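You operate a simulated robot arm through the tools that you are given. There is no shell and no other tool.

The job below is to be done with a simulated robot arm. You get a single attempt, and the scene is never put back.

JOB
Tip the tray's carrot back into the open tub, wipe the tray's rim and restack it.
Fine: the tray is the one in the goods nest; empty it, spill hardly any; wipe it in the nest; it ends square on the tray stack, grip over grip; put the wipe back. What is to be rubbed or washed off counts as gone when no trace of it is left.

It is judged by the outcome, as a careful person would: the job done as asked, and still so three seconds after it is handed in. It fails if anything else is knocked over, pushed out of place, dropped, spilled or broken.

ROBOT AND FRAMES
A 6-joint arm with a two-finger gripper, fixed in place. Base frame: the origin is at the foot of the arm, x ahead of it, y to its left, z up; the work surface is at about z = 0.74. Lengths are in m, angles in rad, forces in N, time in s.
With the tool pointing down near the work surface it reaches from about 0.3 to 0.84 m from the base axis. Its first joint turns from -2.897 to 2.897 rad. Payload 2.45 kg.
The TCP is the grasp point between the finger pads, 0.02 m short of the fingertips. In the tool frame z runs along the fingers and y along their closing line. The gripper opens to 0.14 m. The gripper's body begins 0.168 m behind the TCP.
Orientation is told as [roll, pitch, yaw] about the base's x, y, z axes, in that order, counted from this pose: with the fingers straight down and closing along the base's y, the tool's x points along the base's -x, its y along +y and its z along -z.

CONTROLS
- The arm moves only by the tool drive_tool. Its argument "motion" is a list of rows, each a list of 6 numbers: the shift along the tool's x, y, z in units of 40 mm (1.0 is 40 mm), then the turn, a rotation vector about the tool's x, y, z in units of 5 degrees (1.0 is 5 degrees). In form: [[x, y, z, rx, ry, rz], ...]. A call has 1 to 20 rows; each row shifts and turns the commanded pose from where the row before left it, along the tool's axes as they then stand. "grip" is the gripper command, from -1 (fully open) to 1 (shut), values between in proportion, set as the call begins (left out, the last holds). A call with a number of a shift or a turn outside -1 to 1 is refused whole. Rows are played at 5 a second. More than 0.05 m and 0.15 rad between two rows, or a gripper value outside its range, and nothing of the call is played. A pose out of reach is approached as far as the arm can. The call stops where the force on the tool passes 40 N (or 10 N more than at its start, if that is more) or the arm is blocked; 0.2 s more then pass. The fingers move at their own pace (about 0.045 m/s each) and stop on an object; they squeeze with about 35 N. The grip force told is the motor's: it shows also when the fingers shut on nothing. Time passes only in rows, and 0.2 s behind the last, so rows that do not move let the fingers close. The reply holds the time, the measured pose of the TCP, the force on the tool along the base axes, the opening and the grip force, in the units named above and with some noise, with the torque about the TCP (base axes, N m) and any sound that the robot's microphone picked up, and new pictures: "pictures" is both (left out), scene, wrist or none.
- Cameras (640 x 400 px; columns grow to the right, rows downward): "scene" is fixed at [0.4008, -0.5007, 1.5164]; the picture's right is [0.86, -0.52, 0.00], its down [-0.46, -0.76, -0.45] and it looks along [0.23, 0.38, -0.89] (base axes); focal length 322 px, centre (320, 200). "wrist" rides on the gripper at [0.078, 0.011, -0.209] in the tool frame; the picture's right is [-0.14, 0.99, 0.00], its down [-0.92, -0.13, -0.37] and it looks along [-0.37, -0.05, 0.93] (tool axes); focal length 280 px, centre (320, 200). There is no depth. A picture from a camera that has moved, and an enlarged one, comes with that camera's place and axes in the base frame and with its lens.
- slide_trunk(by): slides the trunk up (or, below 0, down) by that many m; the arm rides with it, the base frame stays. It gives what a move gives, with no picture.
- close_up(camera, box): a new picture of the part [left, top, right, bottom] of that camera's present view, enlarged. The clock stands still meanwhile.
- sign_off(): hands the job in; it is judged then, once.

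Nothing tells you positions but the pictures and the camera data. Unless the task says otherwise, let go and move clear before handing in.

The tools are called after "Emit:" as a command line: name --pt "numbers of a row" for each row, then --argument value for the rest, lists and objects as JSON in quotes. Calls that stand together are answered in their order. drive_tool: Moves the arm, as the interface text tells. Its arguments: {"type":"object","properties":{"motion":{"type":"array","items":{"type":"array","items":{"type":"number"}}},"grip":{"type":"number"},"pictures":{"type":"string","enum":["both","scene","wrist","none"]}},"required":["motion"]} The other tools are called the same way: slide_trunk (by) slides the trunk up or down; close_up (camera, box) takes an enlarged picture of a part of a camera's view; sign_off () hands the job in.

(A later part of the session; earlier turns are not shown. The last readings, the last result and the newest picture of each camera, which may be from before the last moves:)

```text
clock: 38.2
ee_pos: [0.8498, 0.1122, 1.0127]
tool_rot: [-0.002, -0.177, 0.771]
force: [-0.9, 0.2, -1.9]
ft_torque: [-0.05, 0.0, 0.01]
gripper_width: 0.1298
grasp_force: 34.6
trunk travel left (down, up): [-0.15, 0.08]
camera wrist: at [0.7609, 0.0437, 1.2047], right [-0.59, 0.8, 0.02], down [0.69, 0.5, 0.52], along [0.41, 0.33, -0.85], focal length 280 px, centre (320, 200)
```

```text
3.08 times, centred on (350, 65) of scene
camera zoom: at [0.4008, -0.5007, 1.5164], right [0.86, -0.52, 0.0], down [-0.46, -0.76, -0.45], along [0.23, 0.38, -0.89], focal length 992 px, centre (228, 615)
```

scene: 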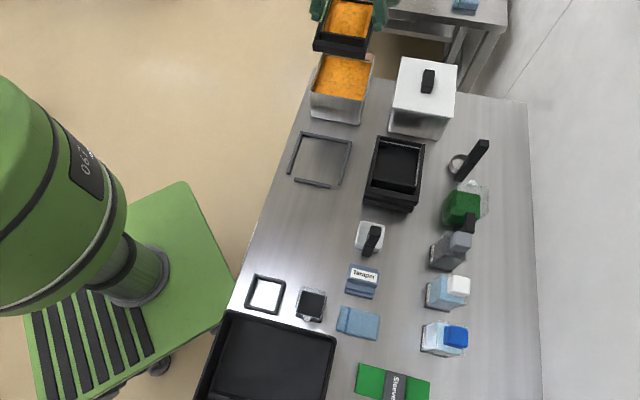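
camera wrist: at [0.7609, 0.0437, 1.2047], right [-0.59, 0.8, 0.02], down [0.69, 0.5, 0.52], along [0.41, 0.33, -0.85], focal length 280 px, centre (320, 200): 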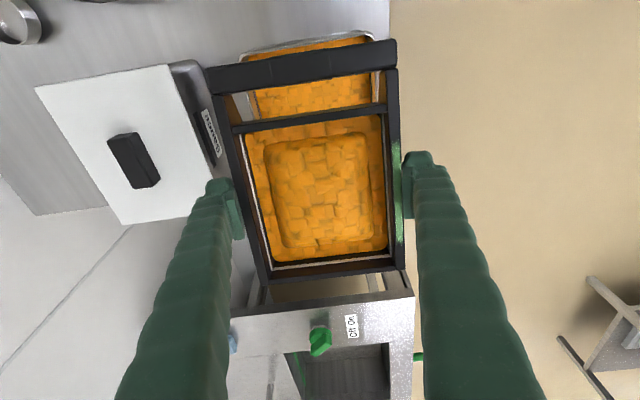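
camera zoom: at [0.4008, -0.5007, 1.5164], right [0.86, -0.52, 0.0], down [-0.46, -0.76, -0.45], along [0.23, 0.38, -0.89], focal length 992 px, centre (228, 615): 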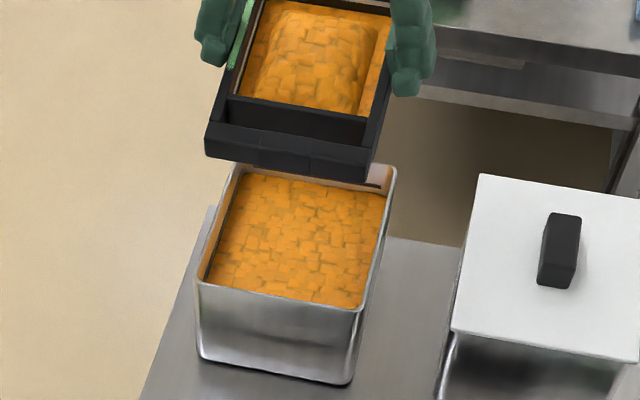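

The tray's pour edge is well inside the tub opening and sits centred sideways. I'll tip it in stages, holding the grip centre still, starting to about 55°.

Emit:
drive_tool --pt "0 0 0 0 -0.75 0" --pt "0 0 0 0 -0.75 0" --pt "0 0 0 0 -0.75 0" --pt "0 0 0 0 -0.75 0" --pt "0 0 0 0 -0.75 0" --pt "0 0 0 0 -0.75 0" --pt "0 0 0 0 -0.75 0" --pt "0 0 0 0 -0.75 0" --pt "0 0 0 0 -0.75 0" --pt "0 0 0 0 -0.75 0" --pt "0 0 0 0 -0.75 0" --pt "0 0 0 0 -0.75 0" --pt "0 0 0 0 0 0"

Emit:
close_up --camera "scene" --box '[270, 0, 430, 130]'

```text
clock: 41.0
ee_pos: [0.8509, 0.1127, 1.013]
tool_rot: [-0.004, -0.962, 0.775]
force: [-0.4, -0.4, -1.6]
ft_torque: [-0.02, 0.01, -0.04]
gripper_width: 0.1295
grasp_force: 35.3
trunk travel left (down, up): [-0.15, 0.08]
camera wrist: at [0.6877, -0.028, 1.0686], right [-0.63, 0.77, 0.11], down [0.25, 0.07, 0.97], along [0.73, 0.64, -0.23], focal length 280 px, centre (320, 200)
```

scene: 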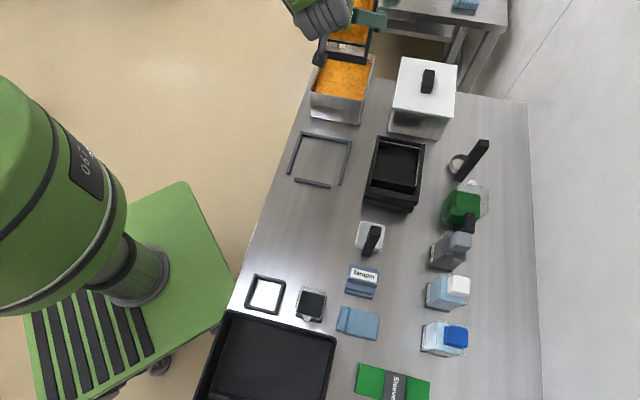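
wrist: 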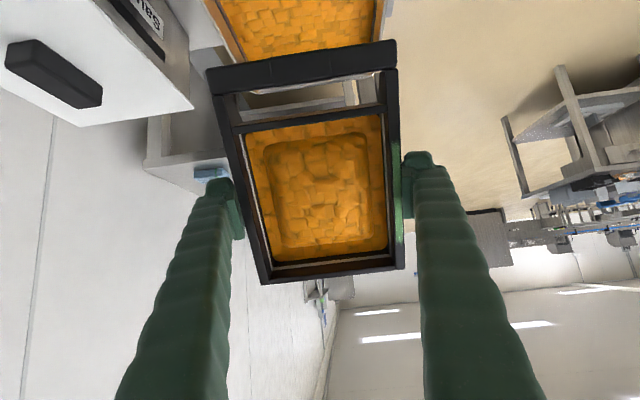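

```text
3.08 times, centred on (350, 65) of scene
camera zoom: at [0.4008, -0.5007, 1.5164], right [0.86, -0.52, 0.0], down [-0.46, -0.76, -0.45], along [0.23, 0.38, -0.89], focal length 992 px, centre (228, 615)
```

zoom: 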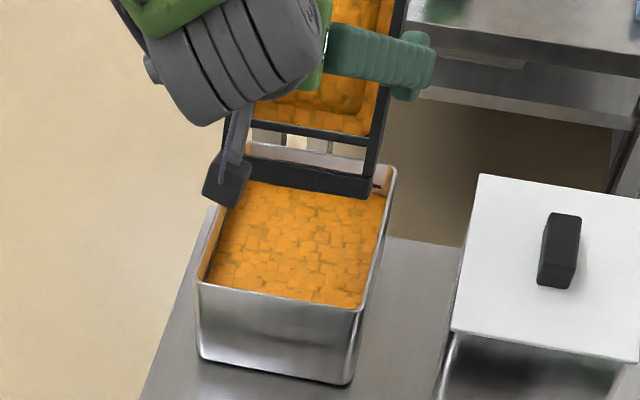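

The carrot is still holding at 55°, and the tray is clear of the tub. I'll tip on to about 85°.

Emit:
drive_tool --pt "0 0 0 0 -0.75 0" --pt "0 0 0 0 -0.75 0" --pt "0 0 0 0 -0.75 0" --pt "0 0 0 0 -0.75 0" --pt "0 0 0 0 -0.75 0" --pt "0 0 0 0 -0.75 0" --pt "0 0 0 0 -0.75 0" --pt "0 0 0 0 -0.75 0" --pt "0 0 0 0 0 0"

Emit:
close_up --camera "scene" --box '[270, 0, 430, 130]'

```text
clock: 43.0
ee_pos: [0.8495, 0.1128, 1.0137]
tool_rot: [-0.035, -1.487, 0.809]
force: [0.0, -0.6, -1.2]
ft_torque: [-0.02, -0.01, 0.02]
gripper_width: 0.129
grasp_force: 35.1
trunk travel left (down, up): [-0.15, 0.08]
camera wrist: at [0.6888, -0.0276, 0.9535], right [-0.68, 0.72, 0.13], down [-0.12, -0.29, 0.95], along [0.72, 0.63, 0.29], focal length 280 px, centre (320, 200)
```

scene: 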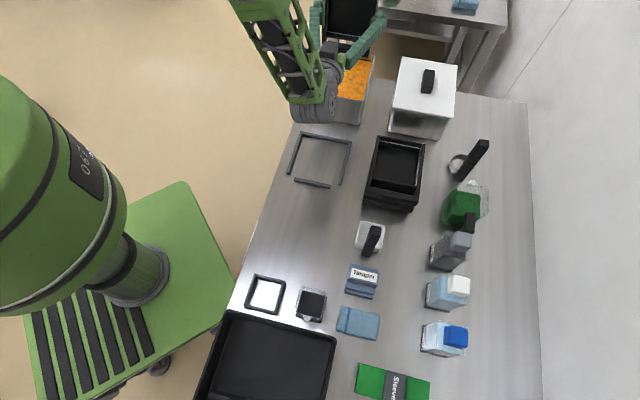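
wrist: 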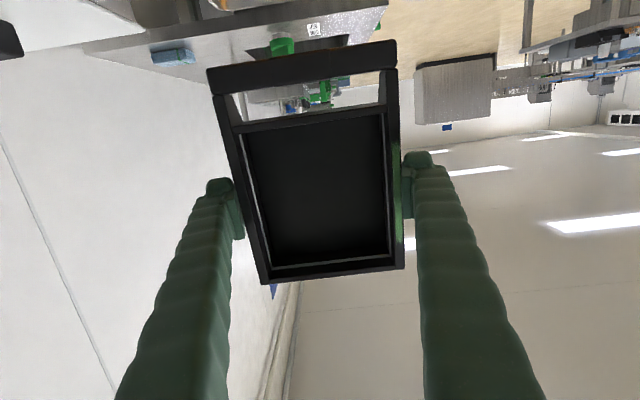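

```text
3.08 times, centred on (350, 65) of scene
camera zoom: at [0.4008, -0.5007, 1.5164], right [0.86, -0.52, 0.0], down [-0.46, -0.76, -0.45], along [0.23, 0.38, -0.89], focal length 992 px, centre (228, 615)
```

zoom: 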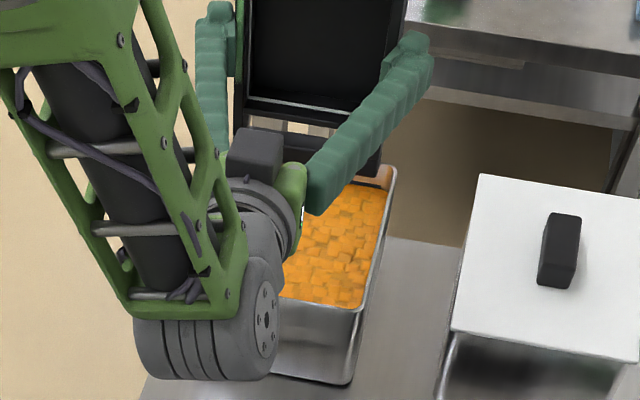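

The carrot has dropped out and the tray's floor shows bare. I'll enlarge to check for leftovers in the tray and around the tub.

Emit:
close_up --camera "wrist" --box '[200, 30, 420, 290]'

Emit:
close_up --camera "scene" --box '[320, 0, 400, 130]'

```text
1.54 times, centred on (310, 160) of wrist
camera zoom: at [0.6888, -0.0276, 0.9535], right [-0.68, 0.72, 0.13], down [-0.12, -0.29, 0.95], along [0.72, 0.63, 0.29], focal length 431 px, centre (335, 262)
```

zoom: 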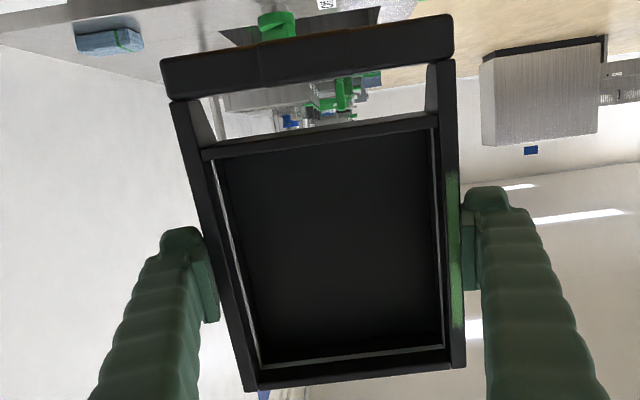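

```text
3.08 times, centred on (360, 65) of scene
camera zoom: at [0.4008, -0.5007, 1.5164], right [0.86, -0.52, 0.0], down [-0.46, -0.76, -0.45], along [0.23, 0.38, -0.89], focal length 992 px, centre (197, 615)
```

zoom: 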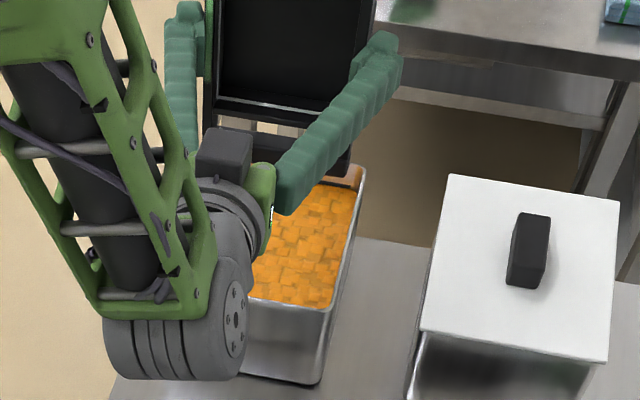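

The tray looks empty. I'll add a brief extra 10° to shed any last bits, then come back level.

Emit:
drive_tool --pt "0 0 0 0 -0.7 0" --pt "0 0 0 0 -0.7 0" --pt "0 0 0 0 -0.7 0" --pt "0 0 0 0 0 0" --pt "0 0 0 0 0 0"

Emit:
close_up --camera "wrist" --box '[200, 30, 420, 290]'

```text
clock: 44.2
ee_pos: [0.8495, 0.1122, 1.0135]
tool_rot: [-3.115, -1.473, -2.397]
force: [1.1, -0.4, -0.6]
ft_torque: [-0.03, 0.02, 0.0]
gripper_width: 0.129
grasp_force: 34.9
trunk travel left (down, up): [-0.15, 0.08]
camera wrist: at [0.6993, -0.0171, 0.9152], right [-0.7, 0.7, 0.13], down [-0.24, -0.41, 0.88], along [0.67, 0.58, 0.45], focal length 280 px, centre (320, 200)
```

scene: 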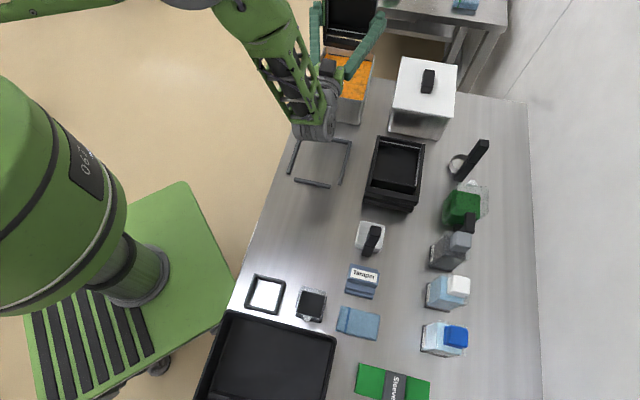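
wrist: 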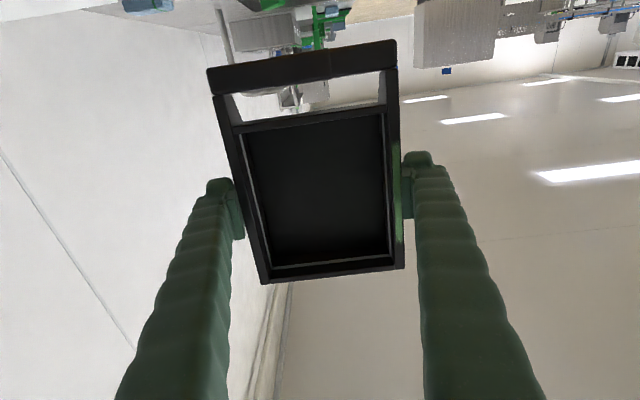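

```text
1.54 times, centred on (310, 160) of wrist
camera zoom: at [0.6993, -0.0171, 0.9152], right [-0.7, 0.7, 0.13], down [-0.24, -0.41, 0.88], along [0.67, 0.58, 0.45], focal length 431 px, centre (335, 262)
```

zoom: 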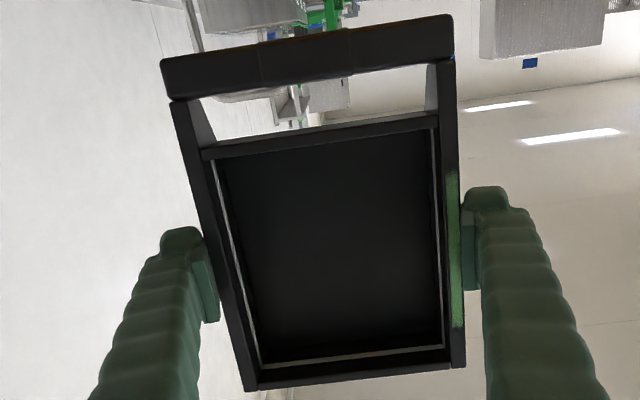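

Still clean, so it's empty. I'll bring the tray back level and retreat over the nest.

Emit:
drive_tool --pt "0 0 0 0 0.95 0" --pt "0 0 0 0 0.95 0" --pt "0 0 0 0 0.95 0" --pt "0 0 0 0 0.95 0" --pt "0 0 0 0 0.95 0" --pt "0 0 0 0 0.95 0" --pt "0 0 0 0 0.95 0" --pt "0 0 0 0 0.95 0" --pt "0 0 0 0 0.95 0" --pt "0 0 0 0 0.95 0" --pt "0 0 0 0 0.95 0" --pt "0 0 0 0 0.95 0" --pt "0 0 0 0 0.95 0" --pt "0 0 0 0 0.95 0" --pt "0 0 0 0 0.95 0" --pt "0 0 0 0 0.95 0" --pt "0 0 0 0 0.95 0" --pt "0 0 0 0 0.95 0" --pictures "none"

Emit:
drive_tool --pt "0.6 0.03 0 0 0.5 0" --pt "0.6 0.03 0 0 0.5 0" --pt "0.6 0.03 0 0 0.5 0" --pt "0.6 0.03 0 0 0.5 0" --pt "0.6 0 0 0 0 0" --pt "0.8 0 0 0 0 0" --pt "0.8 0 0 0 0 0" --pt "0.8 0 0 0 0 0" --pt "0.8 0 0 0 0 0" --pt "0.4 0 0 0 0 0" --pt "0 0 0 0 0 0"

Emit:
close_up --camera "scene" --box '[290, 30, 410, 130]'

Emit:
close_up --camera "scene" --box '[260, 70, 380, 210]'

```text
clock: 48.0
ee_pos: [0.8509, 0.1131, 1.013]
tool_rot: [-0.002, -0.174, 0.771]
force: [0.5, -0.3, -0.2]
ft_torque: [-0.05, 0.0, 0.03]
gripper_width: 0.1289
grasp_force: 34.5
trunk travel left (down, up): [-0.15, 0.08]
```

```text
clock: 50.4
ee_pos: [0.6563, -0.0669, 1.0018]
tool_rot: [-0.003, -0.002, 0.77]
force: [-0.2, -0.3, 0.2]
ft_torque: [-0.01, 0.02, 0.0]
gripper_width: 0.1287
grasp_force: 35.3
trunk travel left (down, up): [-0.15, 0.08]
camera wrist: at [0.5935, -0.1117, 1.2108], right [-0.59, 0.81, 0.0], down [0.75, 0.55, 0.37], along [0.3, 0.22, -0.93], focal length 280 px, centre (320, 200)
```

scene: 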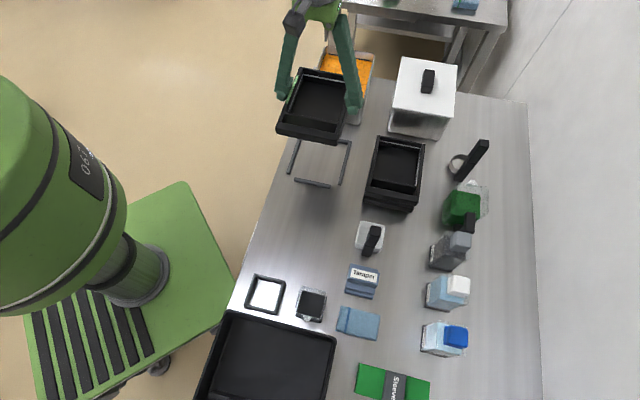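
wrist: 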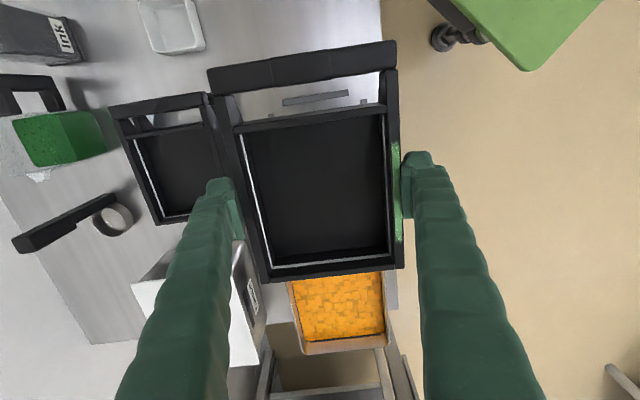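

```text
4.00 times, centred on (350, 80) of scene
camera zoom: at [0.4008, -0.5007, 1.5164], right [0.86, -0.52, 0.0], down [-0.46, -0.76, -0.45], along [0.23, 0.38, -0.89], focal length 1289 px, centre (200, 680)
```

zoom: 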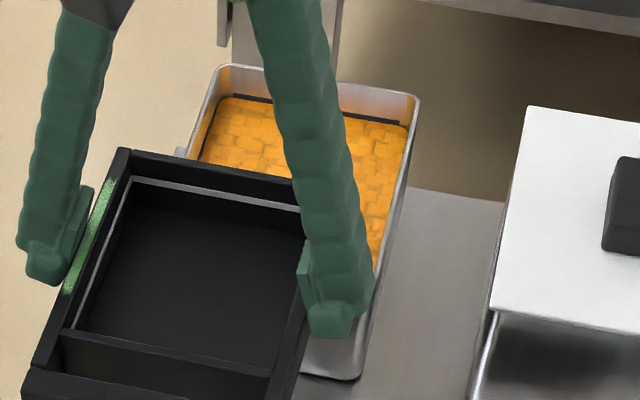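

```text
2.86 times, centred on (320, 140) of scene
camera zoom: at [0.4008, -0.5007, 1.5164], right [0.86, -0.52, 0.0], down [-0.46, -0.76, -0.45], along [0.23, 0.38, -0.89], focal length 921 px, centre (320, 371)
```

zoom: 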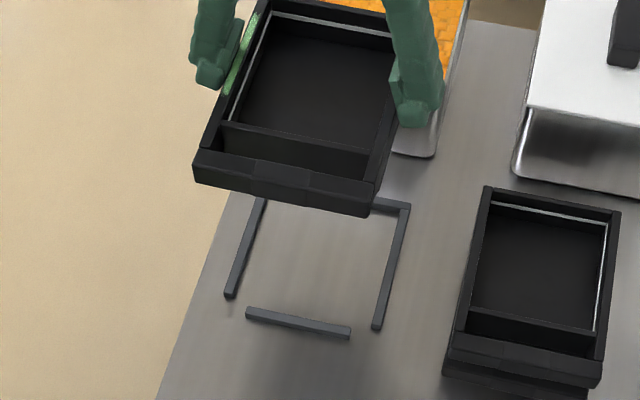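

The carrot is all back in the tub with no visible spill. I'll lower the tray over the nest, stopping a few centimetres above to line it up against the rails.

Emit:
drive_tool --pt "-0.095 -0.035 0.6 0 0 0" --pt "0 0 0.9 0 0 0" --pt "0 0 0.9 0 0 0" --pt "0 0 0.9 0 0 0" --pt "0 0 0.7 0 0 0" --pt "0 0 0.5 0 0 0" --pt "0 0 0 0 0 0"

Emit:
close_up --camera "scene" --box '[280, 120, 360, 200]'

Emit:
close_up --camera "wrist" --box '[190, 30, 430, 290]'

```text
clock: 52.0
ee_pos: [0.6618, -0.0661, 0.8212]
tool_rot: [-0.004, -0.003, 0.771]
force: [0.1, -0.6, -1.0]
ft_torque: [-0.01, -0.01, -0.01]
gripper_width: 0.1288
grasp_force: 35.2
trunk travel left (down, up): [-0.15, 0.08]
camera wrist: at [0.598, -0.1105, 1.0301], right [-0.59, 0.81, 0.0], down [0.75, 0.55, 0.37], along [0.3, 0.22, -0.93], focal length 280 px, centre (320, 200)
```

scene: 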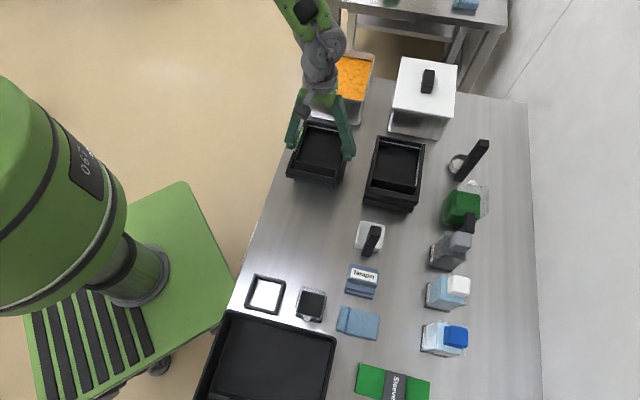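
wrist: 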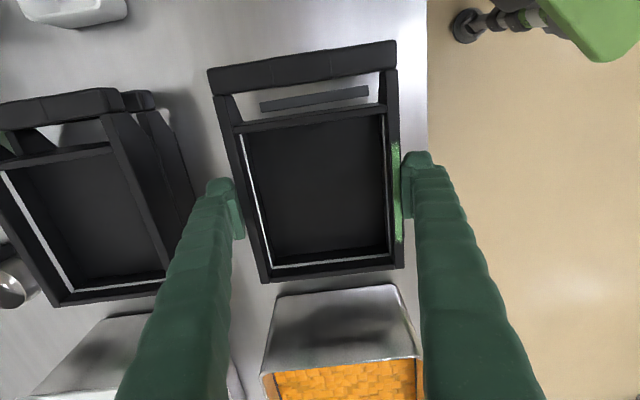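

```text
5.00 times, centred on (320, 160) of scene
camera zoom: at [0.4008, -0.5007, 1.5164], right [0.86, -0.52, 0.0], down [-0.46, -0.76, -0.45], along [0.23, 0.38, -0.89], focal length 1611 px, centre (320, 400)
```

zoom: 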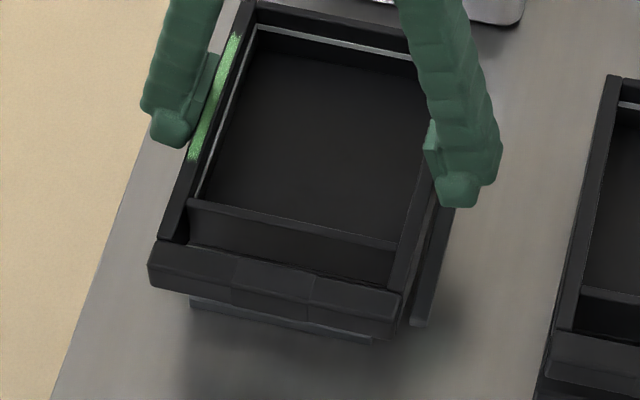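

```text
1.54 times, centred on (310, 160) of wrist
camera zoom: at [0.598, -0.1105, 1.0301], right [-0.59, 0.81, 0.0], down [0.75, 0.55, 0.37], along [0.3, 0.22, -0.93], focal length 431 px, centre (335, 262)
```

zoom: 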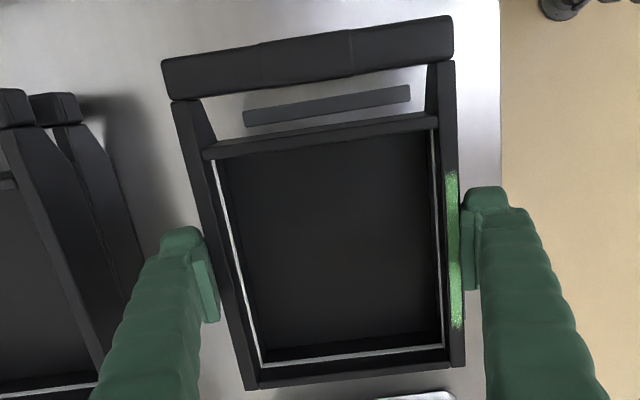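

The tray matches its original place to within about 3 mm, needing a small shift to the left. I'll correct that and lower until it seats.

Emit:
drive_tool --pt "0 0.07 0 0 0 0" --pt "0 0 0.4 0 0 0" --pt "0 0 0.35 0 0 0" --pt "0 0 0.15 0 0 0" --pt "0 0 0 0 0 0"

Emit:
close_up --camera "scene" --box '[280, 120, 360, 200]'

Emit:
close_up --camera "wrist" --box '[190, 30, 430, 290]'

```text
clock: 53.2
ee_pos: [0.6602, -0.0635, 0.7857]
tool_rot: [-0.002, -0.004, 0.772]
force: [0.3, 0.7, -0.8]
ft_torque: [-0.03, 0.02, -0.02]
gripper_width: 0.1284
grasp_force: 34.7
trunk travel left (down, up): [-0.15, 0.08]
camera wrist: at [0.5963, -0.1085, 0.9948], right [-0.59, 0.81, 0.0], down [0.75, 0.55, 0.37], along [0.3, 0.22, -0.93], focal length 280 px, centre (320, 200)
```

scene: 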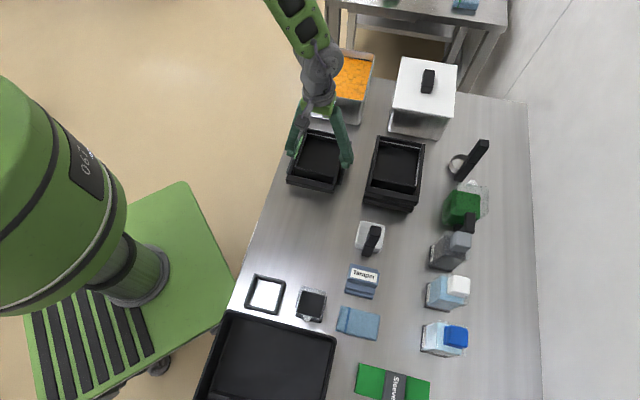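
wrist: 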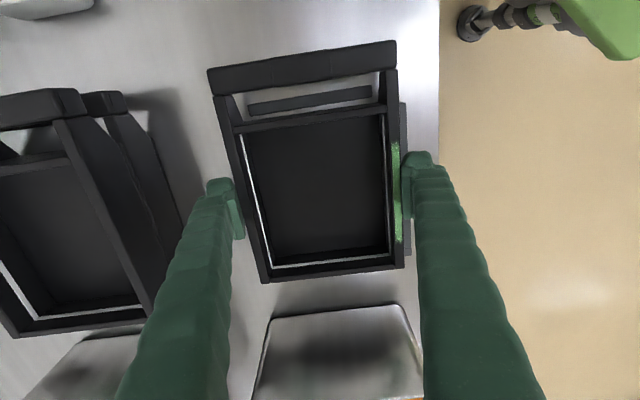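

```text
5.00 times, centred on (320, 160) of scene
camera zoom: at [0.4008, -0.5007, 1.5164], right [0.86, -0.52, 0.0], down [-0.46, -0.76, -0.45], along [0.23, 0.38, -0.89], focal length 1611 px, centre (320, 400)
```

zoom: 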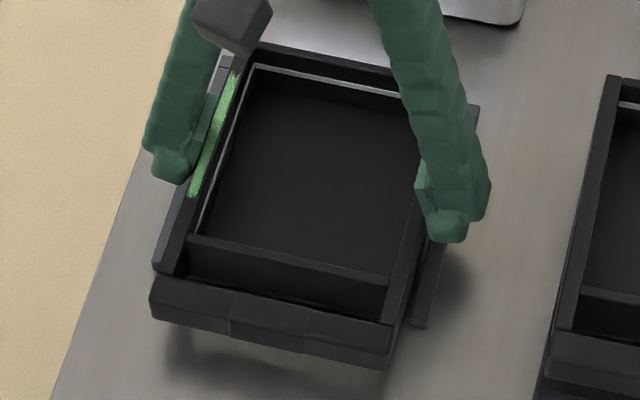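

```text
1.54 times, centred on (310, 160) of wrist
camera zoom: at [0.5963, -0.1085, 0.9948], right [-0.59, 0.81, 0.0], down [0.75, 0.55, 0.37], along [0.3, 0.22, -0.93], focal length 431 px, centre (335, 262)
```

zoom: 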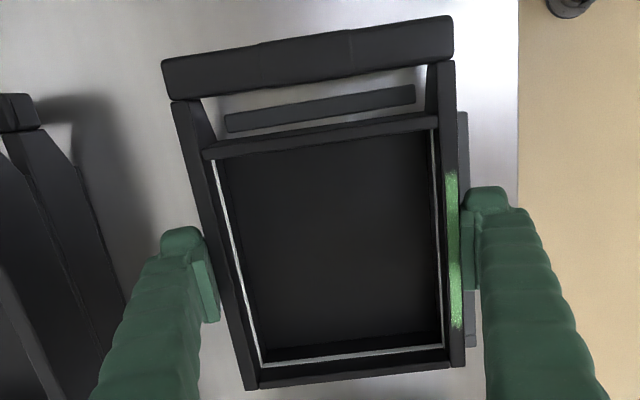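

The alignment matches the original position. I'll lower the last centimetre in small steps, looking for contact.

Emit:
drive_tool --pt "0 0 0.1 0 0 0" --pt "0 0 0.08 0 0 0" --pt "0 0 0 0 0 0" --pictures "none"

Emit:
drive_tool --pt "0 0 0.06 0 0 0" --pt "0 0 0 0 0 0" --pictures "none"

```text
clock: 54.0
ee_pos: [0.6608, -0.0647, 0.7795]
tool_rot: [-0.003, 0.0, 0.771]
force: [-0.4, 0.4, 0.0]
ft_torque: [-0.12, 0.02, -0.06]
gripper_width: 0.1287
grasp_force: 34.9
trunk travel left (down, up): [-0.15, 0.08]
```

```text
clock: 54.6
ee_pos: [0.6611, -0.064, 0.7777]
tool_rot: [-0.006, -0.003, 0.772]
force: [-2.1, 0.3, 24.2]
ft_torque: [-0.09, 0.85, 0.04]
gripper_width: 0.129
grasp_force: 34.9
trunk travel left (down, up): [-0.15, 0.08]
```

Contact at z ≈ 0.778 shows the tray is down. I'll check that it sits inside the rails before letting go.

Emit:
close_up --camera "scene" --box '[284, 160, 344, 200]'

Emit:
close_up --camera "scene" --box '[280, 120, 360, 200]'

Emit:
close_up --camera "wrist" --box '[190, 30, 430, 290]'

```text
10.00 times, centred on (314, 180) of scene
camera zoom: at [0.4008, -0.5007, 1.5164], right [0.86, -0.52, 0.0], down [-0.46, -0.76, -0.45], along [0.23, 0.38, -0.89], focal length 3222 px, centre (380, 400)
```

zoom: 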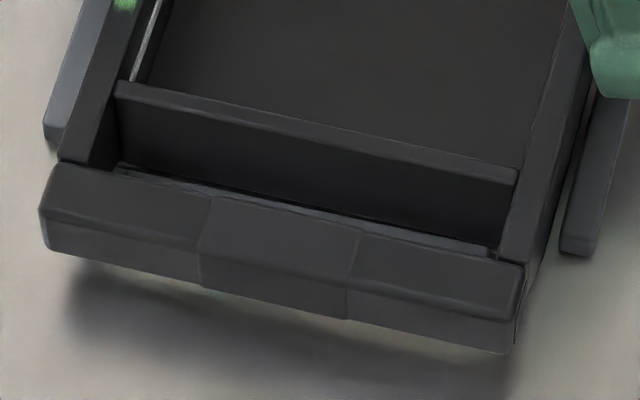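

```text
5.00 times, centred on (320, 160) of scene
camera zoom: at [0.4008, -0.5007, 1.5164], right [0.86, -0.52, 0.0], down [-0.46, -0.76, -0.45], along [0.23, 0.38, -0.89], focal length 1611 px, centre (320, 400)
```

zoom: 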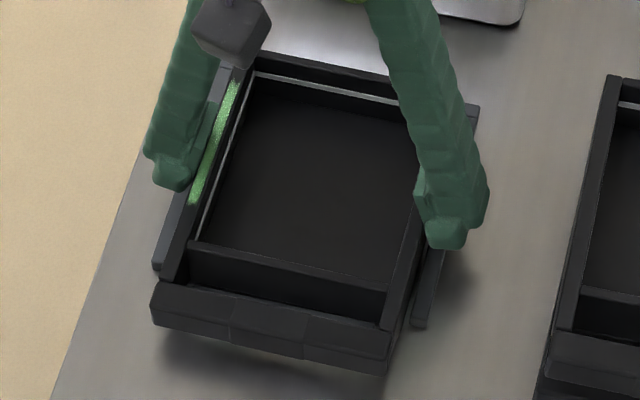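

```text
1.54 times, centred on (310, 160) of wrist
camera zoom: at [0.5957, -0.1082, 0.9875], right [-0.59, 0.81, 0.0], down [0.75, 0.55, 0.37], along [0.3, 0.22, -0.93], focal length 431 px, centre (335, 262)
```

zoom: 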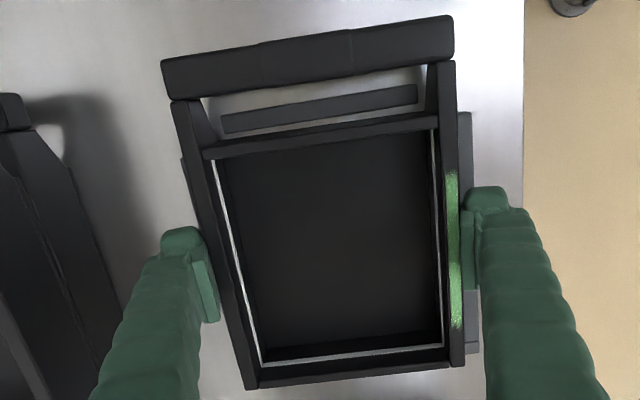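

The tray matches its original seat to about 1 mm. I'm releasing and lifting clear.

Emit:
drive_tool --pt "0 0 0 0 0 0" --pt "0 0 0 0 0 0" --pt "0 0 0 0 0 0" --grip -1 --pictures "none"

Emit:
drive_tool --pt "0 0 -0.2 0 0 0" --pt "0 0 -0.4 0 0 0" --pt "0 0 -0.8 0 0 0" --pt "0 0 -0.9 0 0 0" --pt "0 0 -0.9 0 0 0" --pt "0 0 -0.8 0 0 0" --pt "0 0 0 0 0 0"

Emit:
close_up --camera "scene" --box '[280, 120, 360, 200]'

Emit:
close_up --camera "scene" --box '[284, 160, 344, 200]'

Emit:
close_up --camera "wrist" --box '[210, 60, 430, 260]'

```text
clock: 55.4
ee_pos: [0.6604, -0.0638, 0.7766]
tool_rot: [-0.003, -0.002, 0.771]
force: [0.4, 0.2, -0.2]
ft_torque: [-0.04, 0.0, 0.01]
gripper_width: 0.1404
grasp_force: 0.2
trunk travel left (down, up): [-0.15, 0.08]
```

```text
clock: 57.0
ee_pos: [0.6597, -0.0631, 0.9359]
tool_rot: [-0.003, -0.002, 0.77]
force: [0.8, -1.2, -0.3]
ft_torque: [0.01, 0.02, -0.01]
gripper_width: 0.14
grasp_force: 0.1
trunk travel left (down, up): [-0.15, 0.08]
camera wrist: at [0.5958, -0.1087, 1.1455], right [-0.59, 0.81, 0.0], down [0.75, 0.55, 0.37], along [0.3, 0.22, -0.93], focal length 280 px, centre (320, 200)
```

scene: 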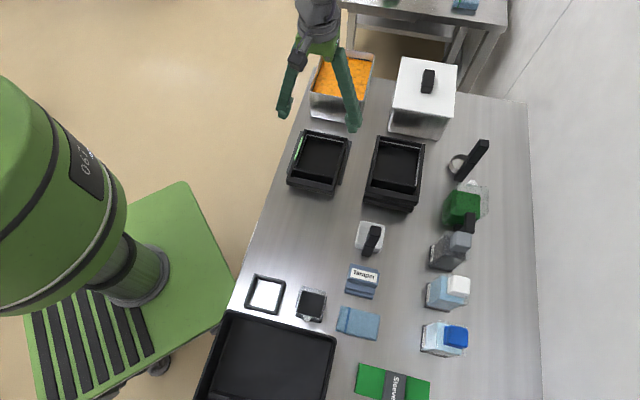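
wrist: 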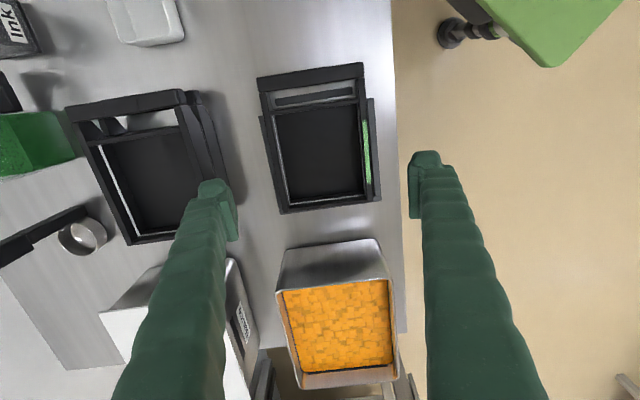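

```text
5.00 times, centred on (320, 160) of scene
camera zoom: at [0.4008, -0.5007, 1.5164], right [0.86, -0.52, 0.0], down [-0.46, -0.76, -0.45], along [0.23, 0.38, -0.89], focal length 1611 px, centre (320, 400)
```

zoom: 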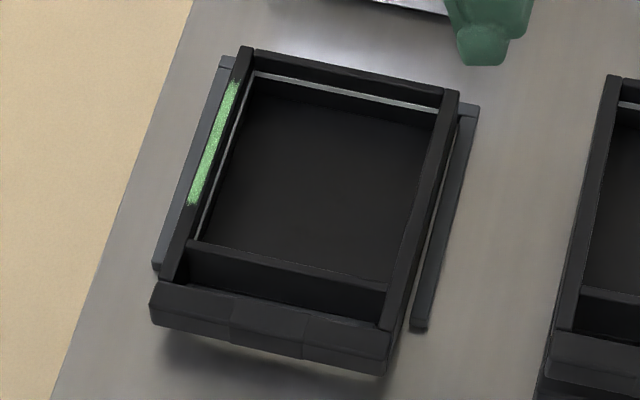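

```text
10.00 times, centred on (314, 180) of scene
camera zoom: at [0.4008, -0.5007, 1.5164], right [0.86, -0.52, 0.0], down [-0.46, -0.76, -0.45], along [0.23, 0.38, -0.89], focal length 3222 px, centre (380, 400)
```

zoom: 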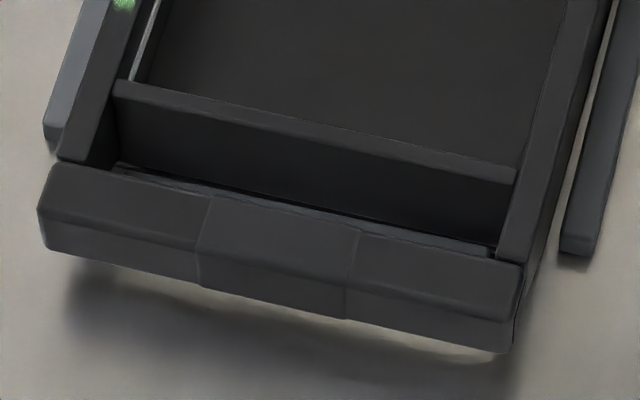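

```text
2.00 times, centred on (320, 160) of wrist
camera zoom: at [0.5958, -0.1087, 1.1455], right [-0.59, 0.81, 0.0], down [0.75, 0.55, 0.37], along [0.3, 0.22, -0.93], focal length 561 px, centre (320, 280)
```

zoom: 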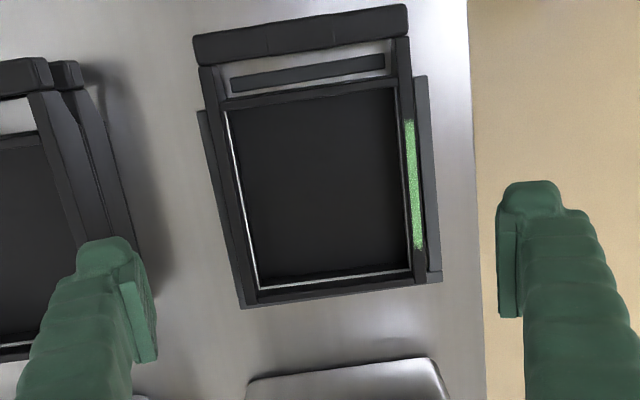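

The tray is seated and empty, with one green smear on its left rim. Next is the blue wipe. I'll travel high over the table to look at it from above.

Emit:
drive_tool --pt "0.4 -0.2 -0.6 0 0 0" --pt "0.86 -0.407 -0.5 0 0 0" --pt "0.86 -0.407 -0.3 0 0 0" --pt "0.86 -0.407 0 0 0 0" --pt "0.86 -0.407 0 0 0 0" --pt "0.86 -0.407 0 0 0 0" --pt "0.86 -0.407 0 0 0 0" --pt "0.86 -0.407 0 0 0 0" --pt "0.86 -0.407 0 0 0 0" --pt "0.86 -0.407 0 0 0 0" --pt "0.86 -0.407 0 0 0 0" --pt "0.86 -0.407 0 0 0 0" --pt "0.44 -0.2 0 0 0 0" --pt "0 0 0 0 0 0" --grip -0.5

Emit:
close_up --camera "scene" --box '[290, 30, 410, 130]'

```text
clock: 60.0
ee_pos: [0.4999, -0.4919, 0.9911]
tool_rot: [-0.003, -0.002, 0.771]
force: [-0.5, -0.6, 0.2]
ft_torque: [-0.01, -0.02, 0.01]
gripper_width: 0.105
grasp_force: 0.1
trunk travel left (down, up): [-0.15, 0.08]
camera wrist: at [0.4368, -0.5359, 1.2016], right [-0.59, 0.81, 0.0], down [0.75, 0.55, 0.37], along [0.3, 0.22, -0.93], focal length 280 px, centre (320, 200)
```

scene: 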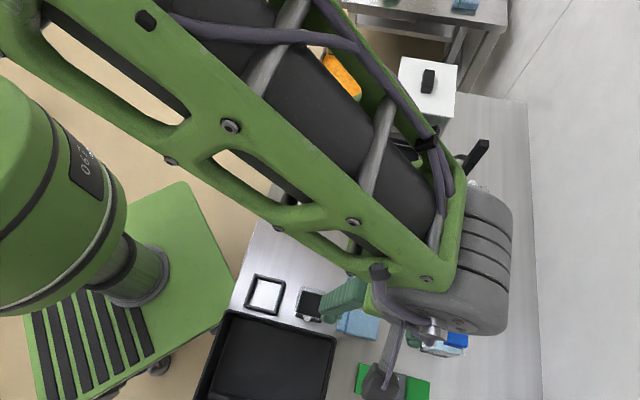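
wrist: 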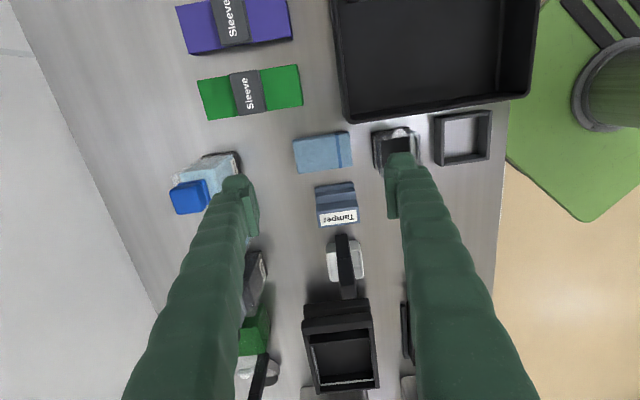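

```text
4.00 times, centred on (350, 80) of scene
camera zoom: at [0.4008, -0.5007, 1.5164], right [0.86, -0.52, 0.0], down [-0.46, -0.76, -0.45], along [0.23, 0.38, -0.89], focal length 1289 px, centre (200, 680)
```

zoom: 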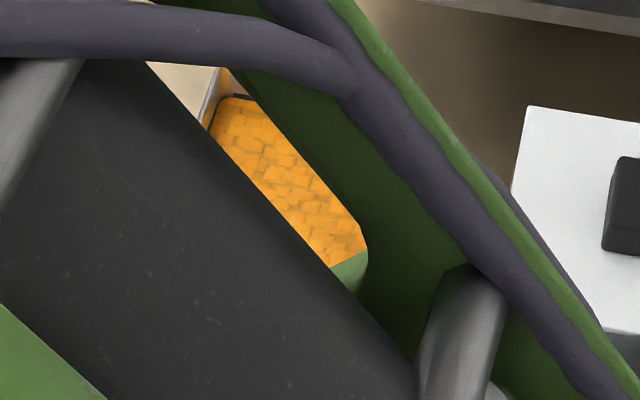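

The wipe is clear in view between the black bin, a small black container and the tamper. I'll enlarge it to measure its place and the room around it.

Emit:
close_up --camera "wrist" --box '[270, 100, 430, 240]'

Emit:
close_up --camera "wrist" --box '[285, 120, 365, 190]'

```text
2.86 times, centred on (350, 170) of wrist
camera zoom: at [0.4368, -0.5359, 1.2016], right [-0.59, 0.81, 0.0], down [0.75, 0.55, 0.37], along [0.3, 0.22, -0.93], focal length 801 px, centre (234, 286)
```

zoom: 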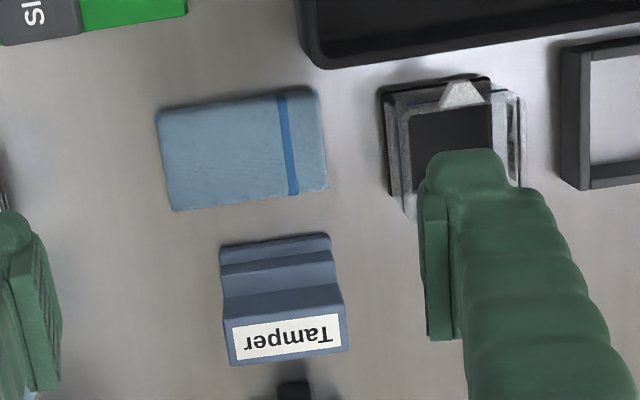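

```text
5.71 times, centred on (325, 155) of wrist
camera zoom: at [0.4368, -0.5359, 1.2016], right [-0.59, 0.81, 0.0], down [0.75, 0.55, 0.37], along [0.3, 0.22, -0.93], focal length 1602 px, centre (291, 457)
```

zoom: 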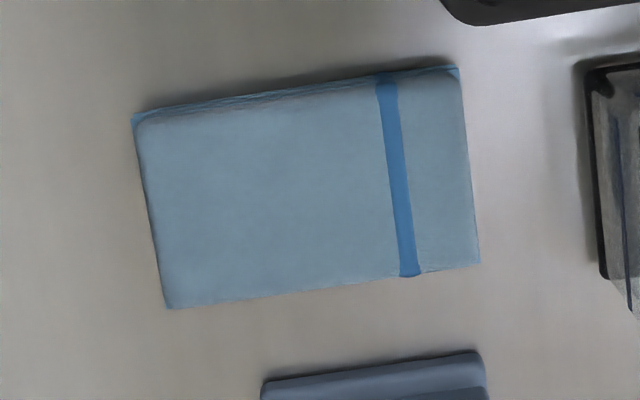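

The wipe's centre is near (0.513, -0.4725), about 90 × 55 mm, and turned the same way as my tool. I'll set a 99 mm opening so the finger next to the black container has room, and come down over it.

Emit:
drive_tool --pt "-0.573 0.095 0 0 0 -0.04" --pt "0 0 0.9 0 0 0" --pt "0 0 0.9 0 0 0" --pt "0 0 0.9 0 0 0" --pt "0 0 0.9 0 0 0" --pt "0 0 0.7 0 0 0" --pt "0 0 0 0 0 0" --grip -0.42

Emit:
close_up --camera "wrist" --box '[200, 60, 440, 260]'

```text
clock: 61.6
ee_pos: [0.5157, -0.4722, 0.819]
tool_rot: [-0.003, -0.002, 0.774]
force: [-0.6, 0.1, 0.1]
ft_torque: [0.04, 0.01, 0.06]
gripper_width: 0.0997
grasp_force: 0.0
trunk travel left (down, up): [-0.15, 0.08]
camera wrist: at [0.4514, -0.5174, 1.0288], right [-0.59, 0.8, 0.0], down [0.75, 0.55, 0.37], along [0.3, 0.22, -0.93], focal length 280 px, centre (320, 200)
```

scene: 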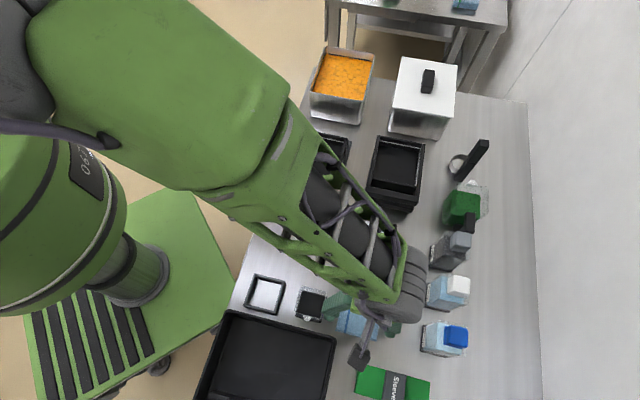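
wrist: 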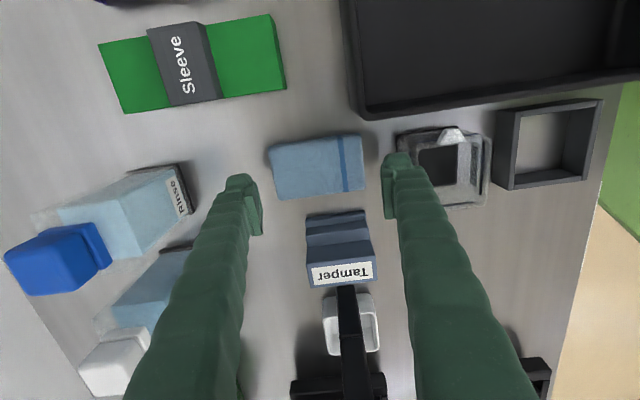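

```text
2.00 times, centred on (320, 160) of wrist
camera zoom: at [0.4514, -0.5174, 1.0288], right [-0.59, 0.8, 0.0], down [0.75, 0.55, 0.37], along [0.3, 0.22, -0.93], focal length 561 px, centre (320, 280)
```

zoom: 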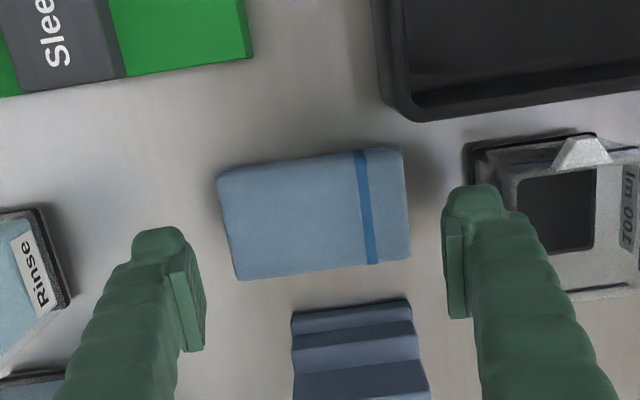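

The gap to the small black container is tight, so I'll shift 2 mm away from it, centre better on the wipe and go lower.

Emit:
drive_tool --pt "0.1 -0.055 0 0 0 0" --pt "0 0 0.4 0 0 0" --pt "0 0 0.3 0 0 0" --pt "0 0 0 0 0 0" --grip -0.4 --pictures "none"

Emit:
close_up --camera "wrist" --box '[200, 40, 440, 240]'

Emit:
close_up --camera "wrist" --box '[340, 60, 440, 180]'

```text
clock: 62.6
ee_pos: [0.513, -0.4774, 0.792]
tool_rot: [-0.005, -0.003, 0.773]
force: [1.2, -0.6, -0.3]
ft_torque: [-0.02, 0.01, 0.0]
gripper_width: 0.0978
grasp_force: 0.1
trunk travel left (down, up): [-0.15, 0.08]
```

```text
2.00 times, centred on (320, 140) of wrist
camera zoom: at [0.4497, -0.5216, 1.0017], right [-0.59, 0.8, 0.0], down [0.75, 0.55, 0.37], along [0.3, 0.22, -0.93], focal length 561 px, centre (320, 320)
```

zoom: 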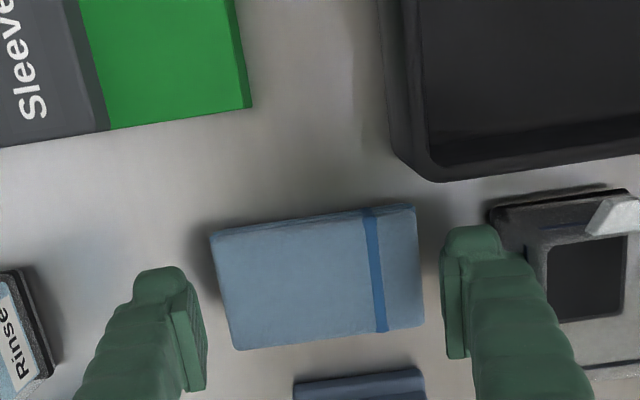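

```text
3.33 times, centred on (390, 120) of wrist
camera zoom: at [0.4497, -0.5216, 1.0017], right [-0.59, 0.8, 0.0], down [0.75, 0.55, 0.37], along [0.3, 0.22, -0.93], focal length 935 px, centre (87, 467)
```

zoom: 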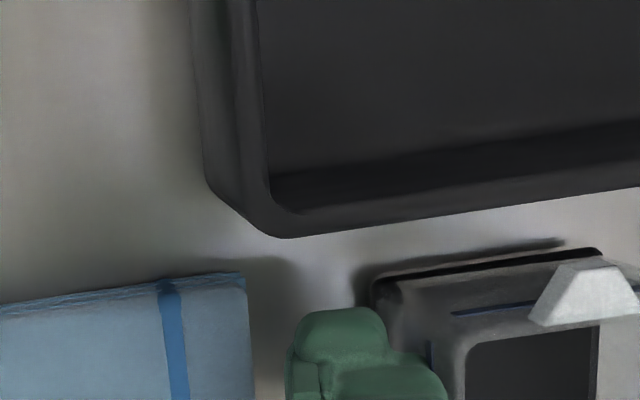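

There is now about 5 mm of clearance to the container and both wipe ends fit between the pads. I'll descend to the wipe.

Emit:
drive_tool --pt "0 0 0.4 0 0 0" --pt "0 0 0.25 0 0 0" --pt "0 0 0 0 0 0" --pictures "none"

Emit:
close_up --camera "wrist" --box '[200, 40, 440, 240]'

```text
clock: 63.4
ee_pos: [0.5124, -0.4763, 0.7655]
tool_rot: [-0.001, -0.002, 0.775]
force: [-0.2, -0.3, 0.5]
ft_torque: [0.0, 0.02, 0.02]
gripper_width: 0.0981
grasp_force: 0.0
trunk travel left (down, up): [-0.15, 0.08]
```

```text
2.00 times, centred on (320, 140) of wrist
camera zoom: at [0.4496, -0.5211, 0.9755], right [-0.59, 0.8, 0.0], down [0.75, 0.55, 0.37], along [0.3, 0.22, -0.93], focal length 561 px, centre (320, 320)
```

zoom: 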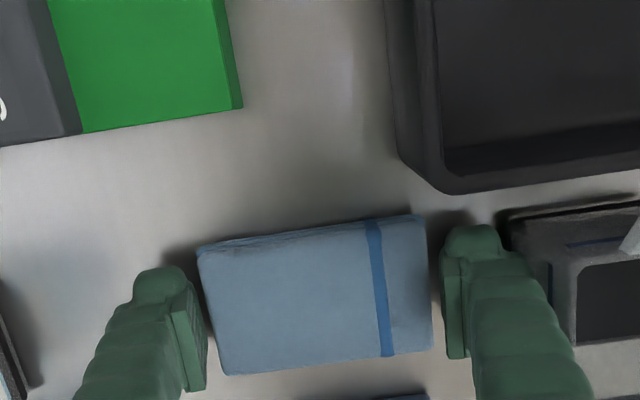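

The fingers are beside the wipe with nothing touched. I'm closing.

Emit:
drive_tool --pt "0 0 0 0 0 0" --pt "0 0 0 0 0 0" --pt "0 0 0 0 0 0" --grip 1 --pictures "none"

Emit:
close_up --camera "wrist" --box '[200, 40, 440, 240]'

```text
clock: 64.2
ee_pos: [0.5121, -0.4765, 0.7662]
tool_rot: [-0.001, -0.002, 0.776]
force: [0.4, 0.2, -0.3]
ft_torque: [0.04, 0.0, 0.02]
gripper_width: 0.0884
grasp_force: 35.1
trunk travel left (down, up): [-0.15, 0.08]
```

```text
2.00 times, centred on (320, 140) of wrist
camera zoom: at [0.4496, -0.5212, 0.9755], right [-0.59, 0.8, 0.0], down [0.75, 0.55, 0.37], along [0.3, 0.22, -0.93], focal length 561 px, centre (320, 320)
```

zoom: 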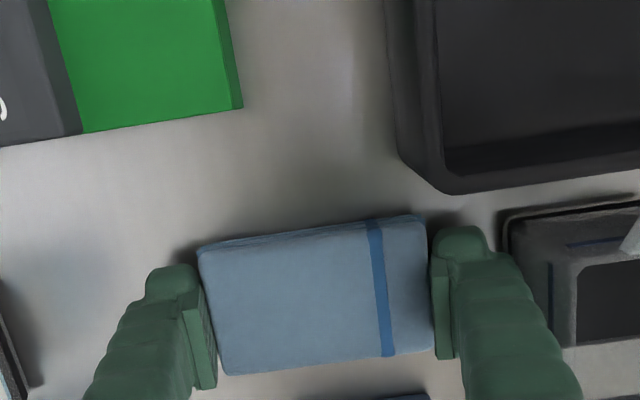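

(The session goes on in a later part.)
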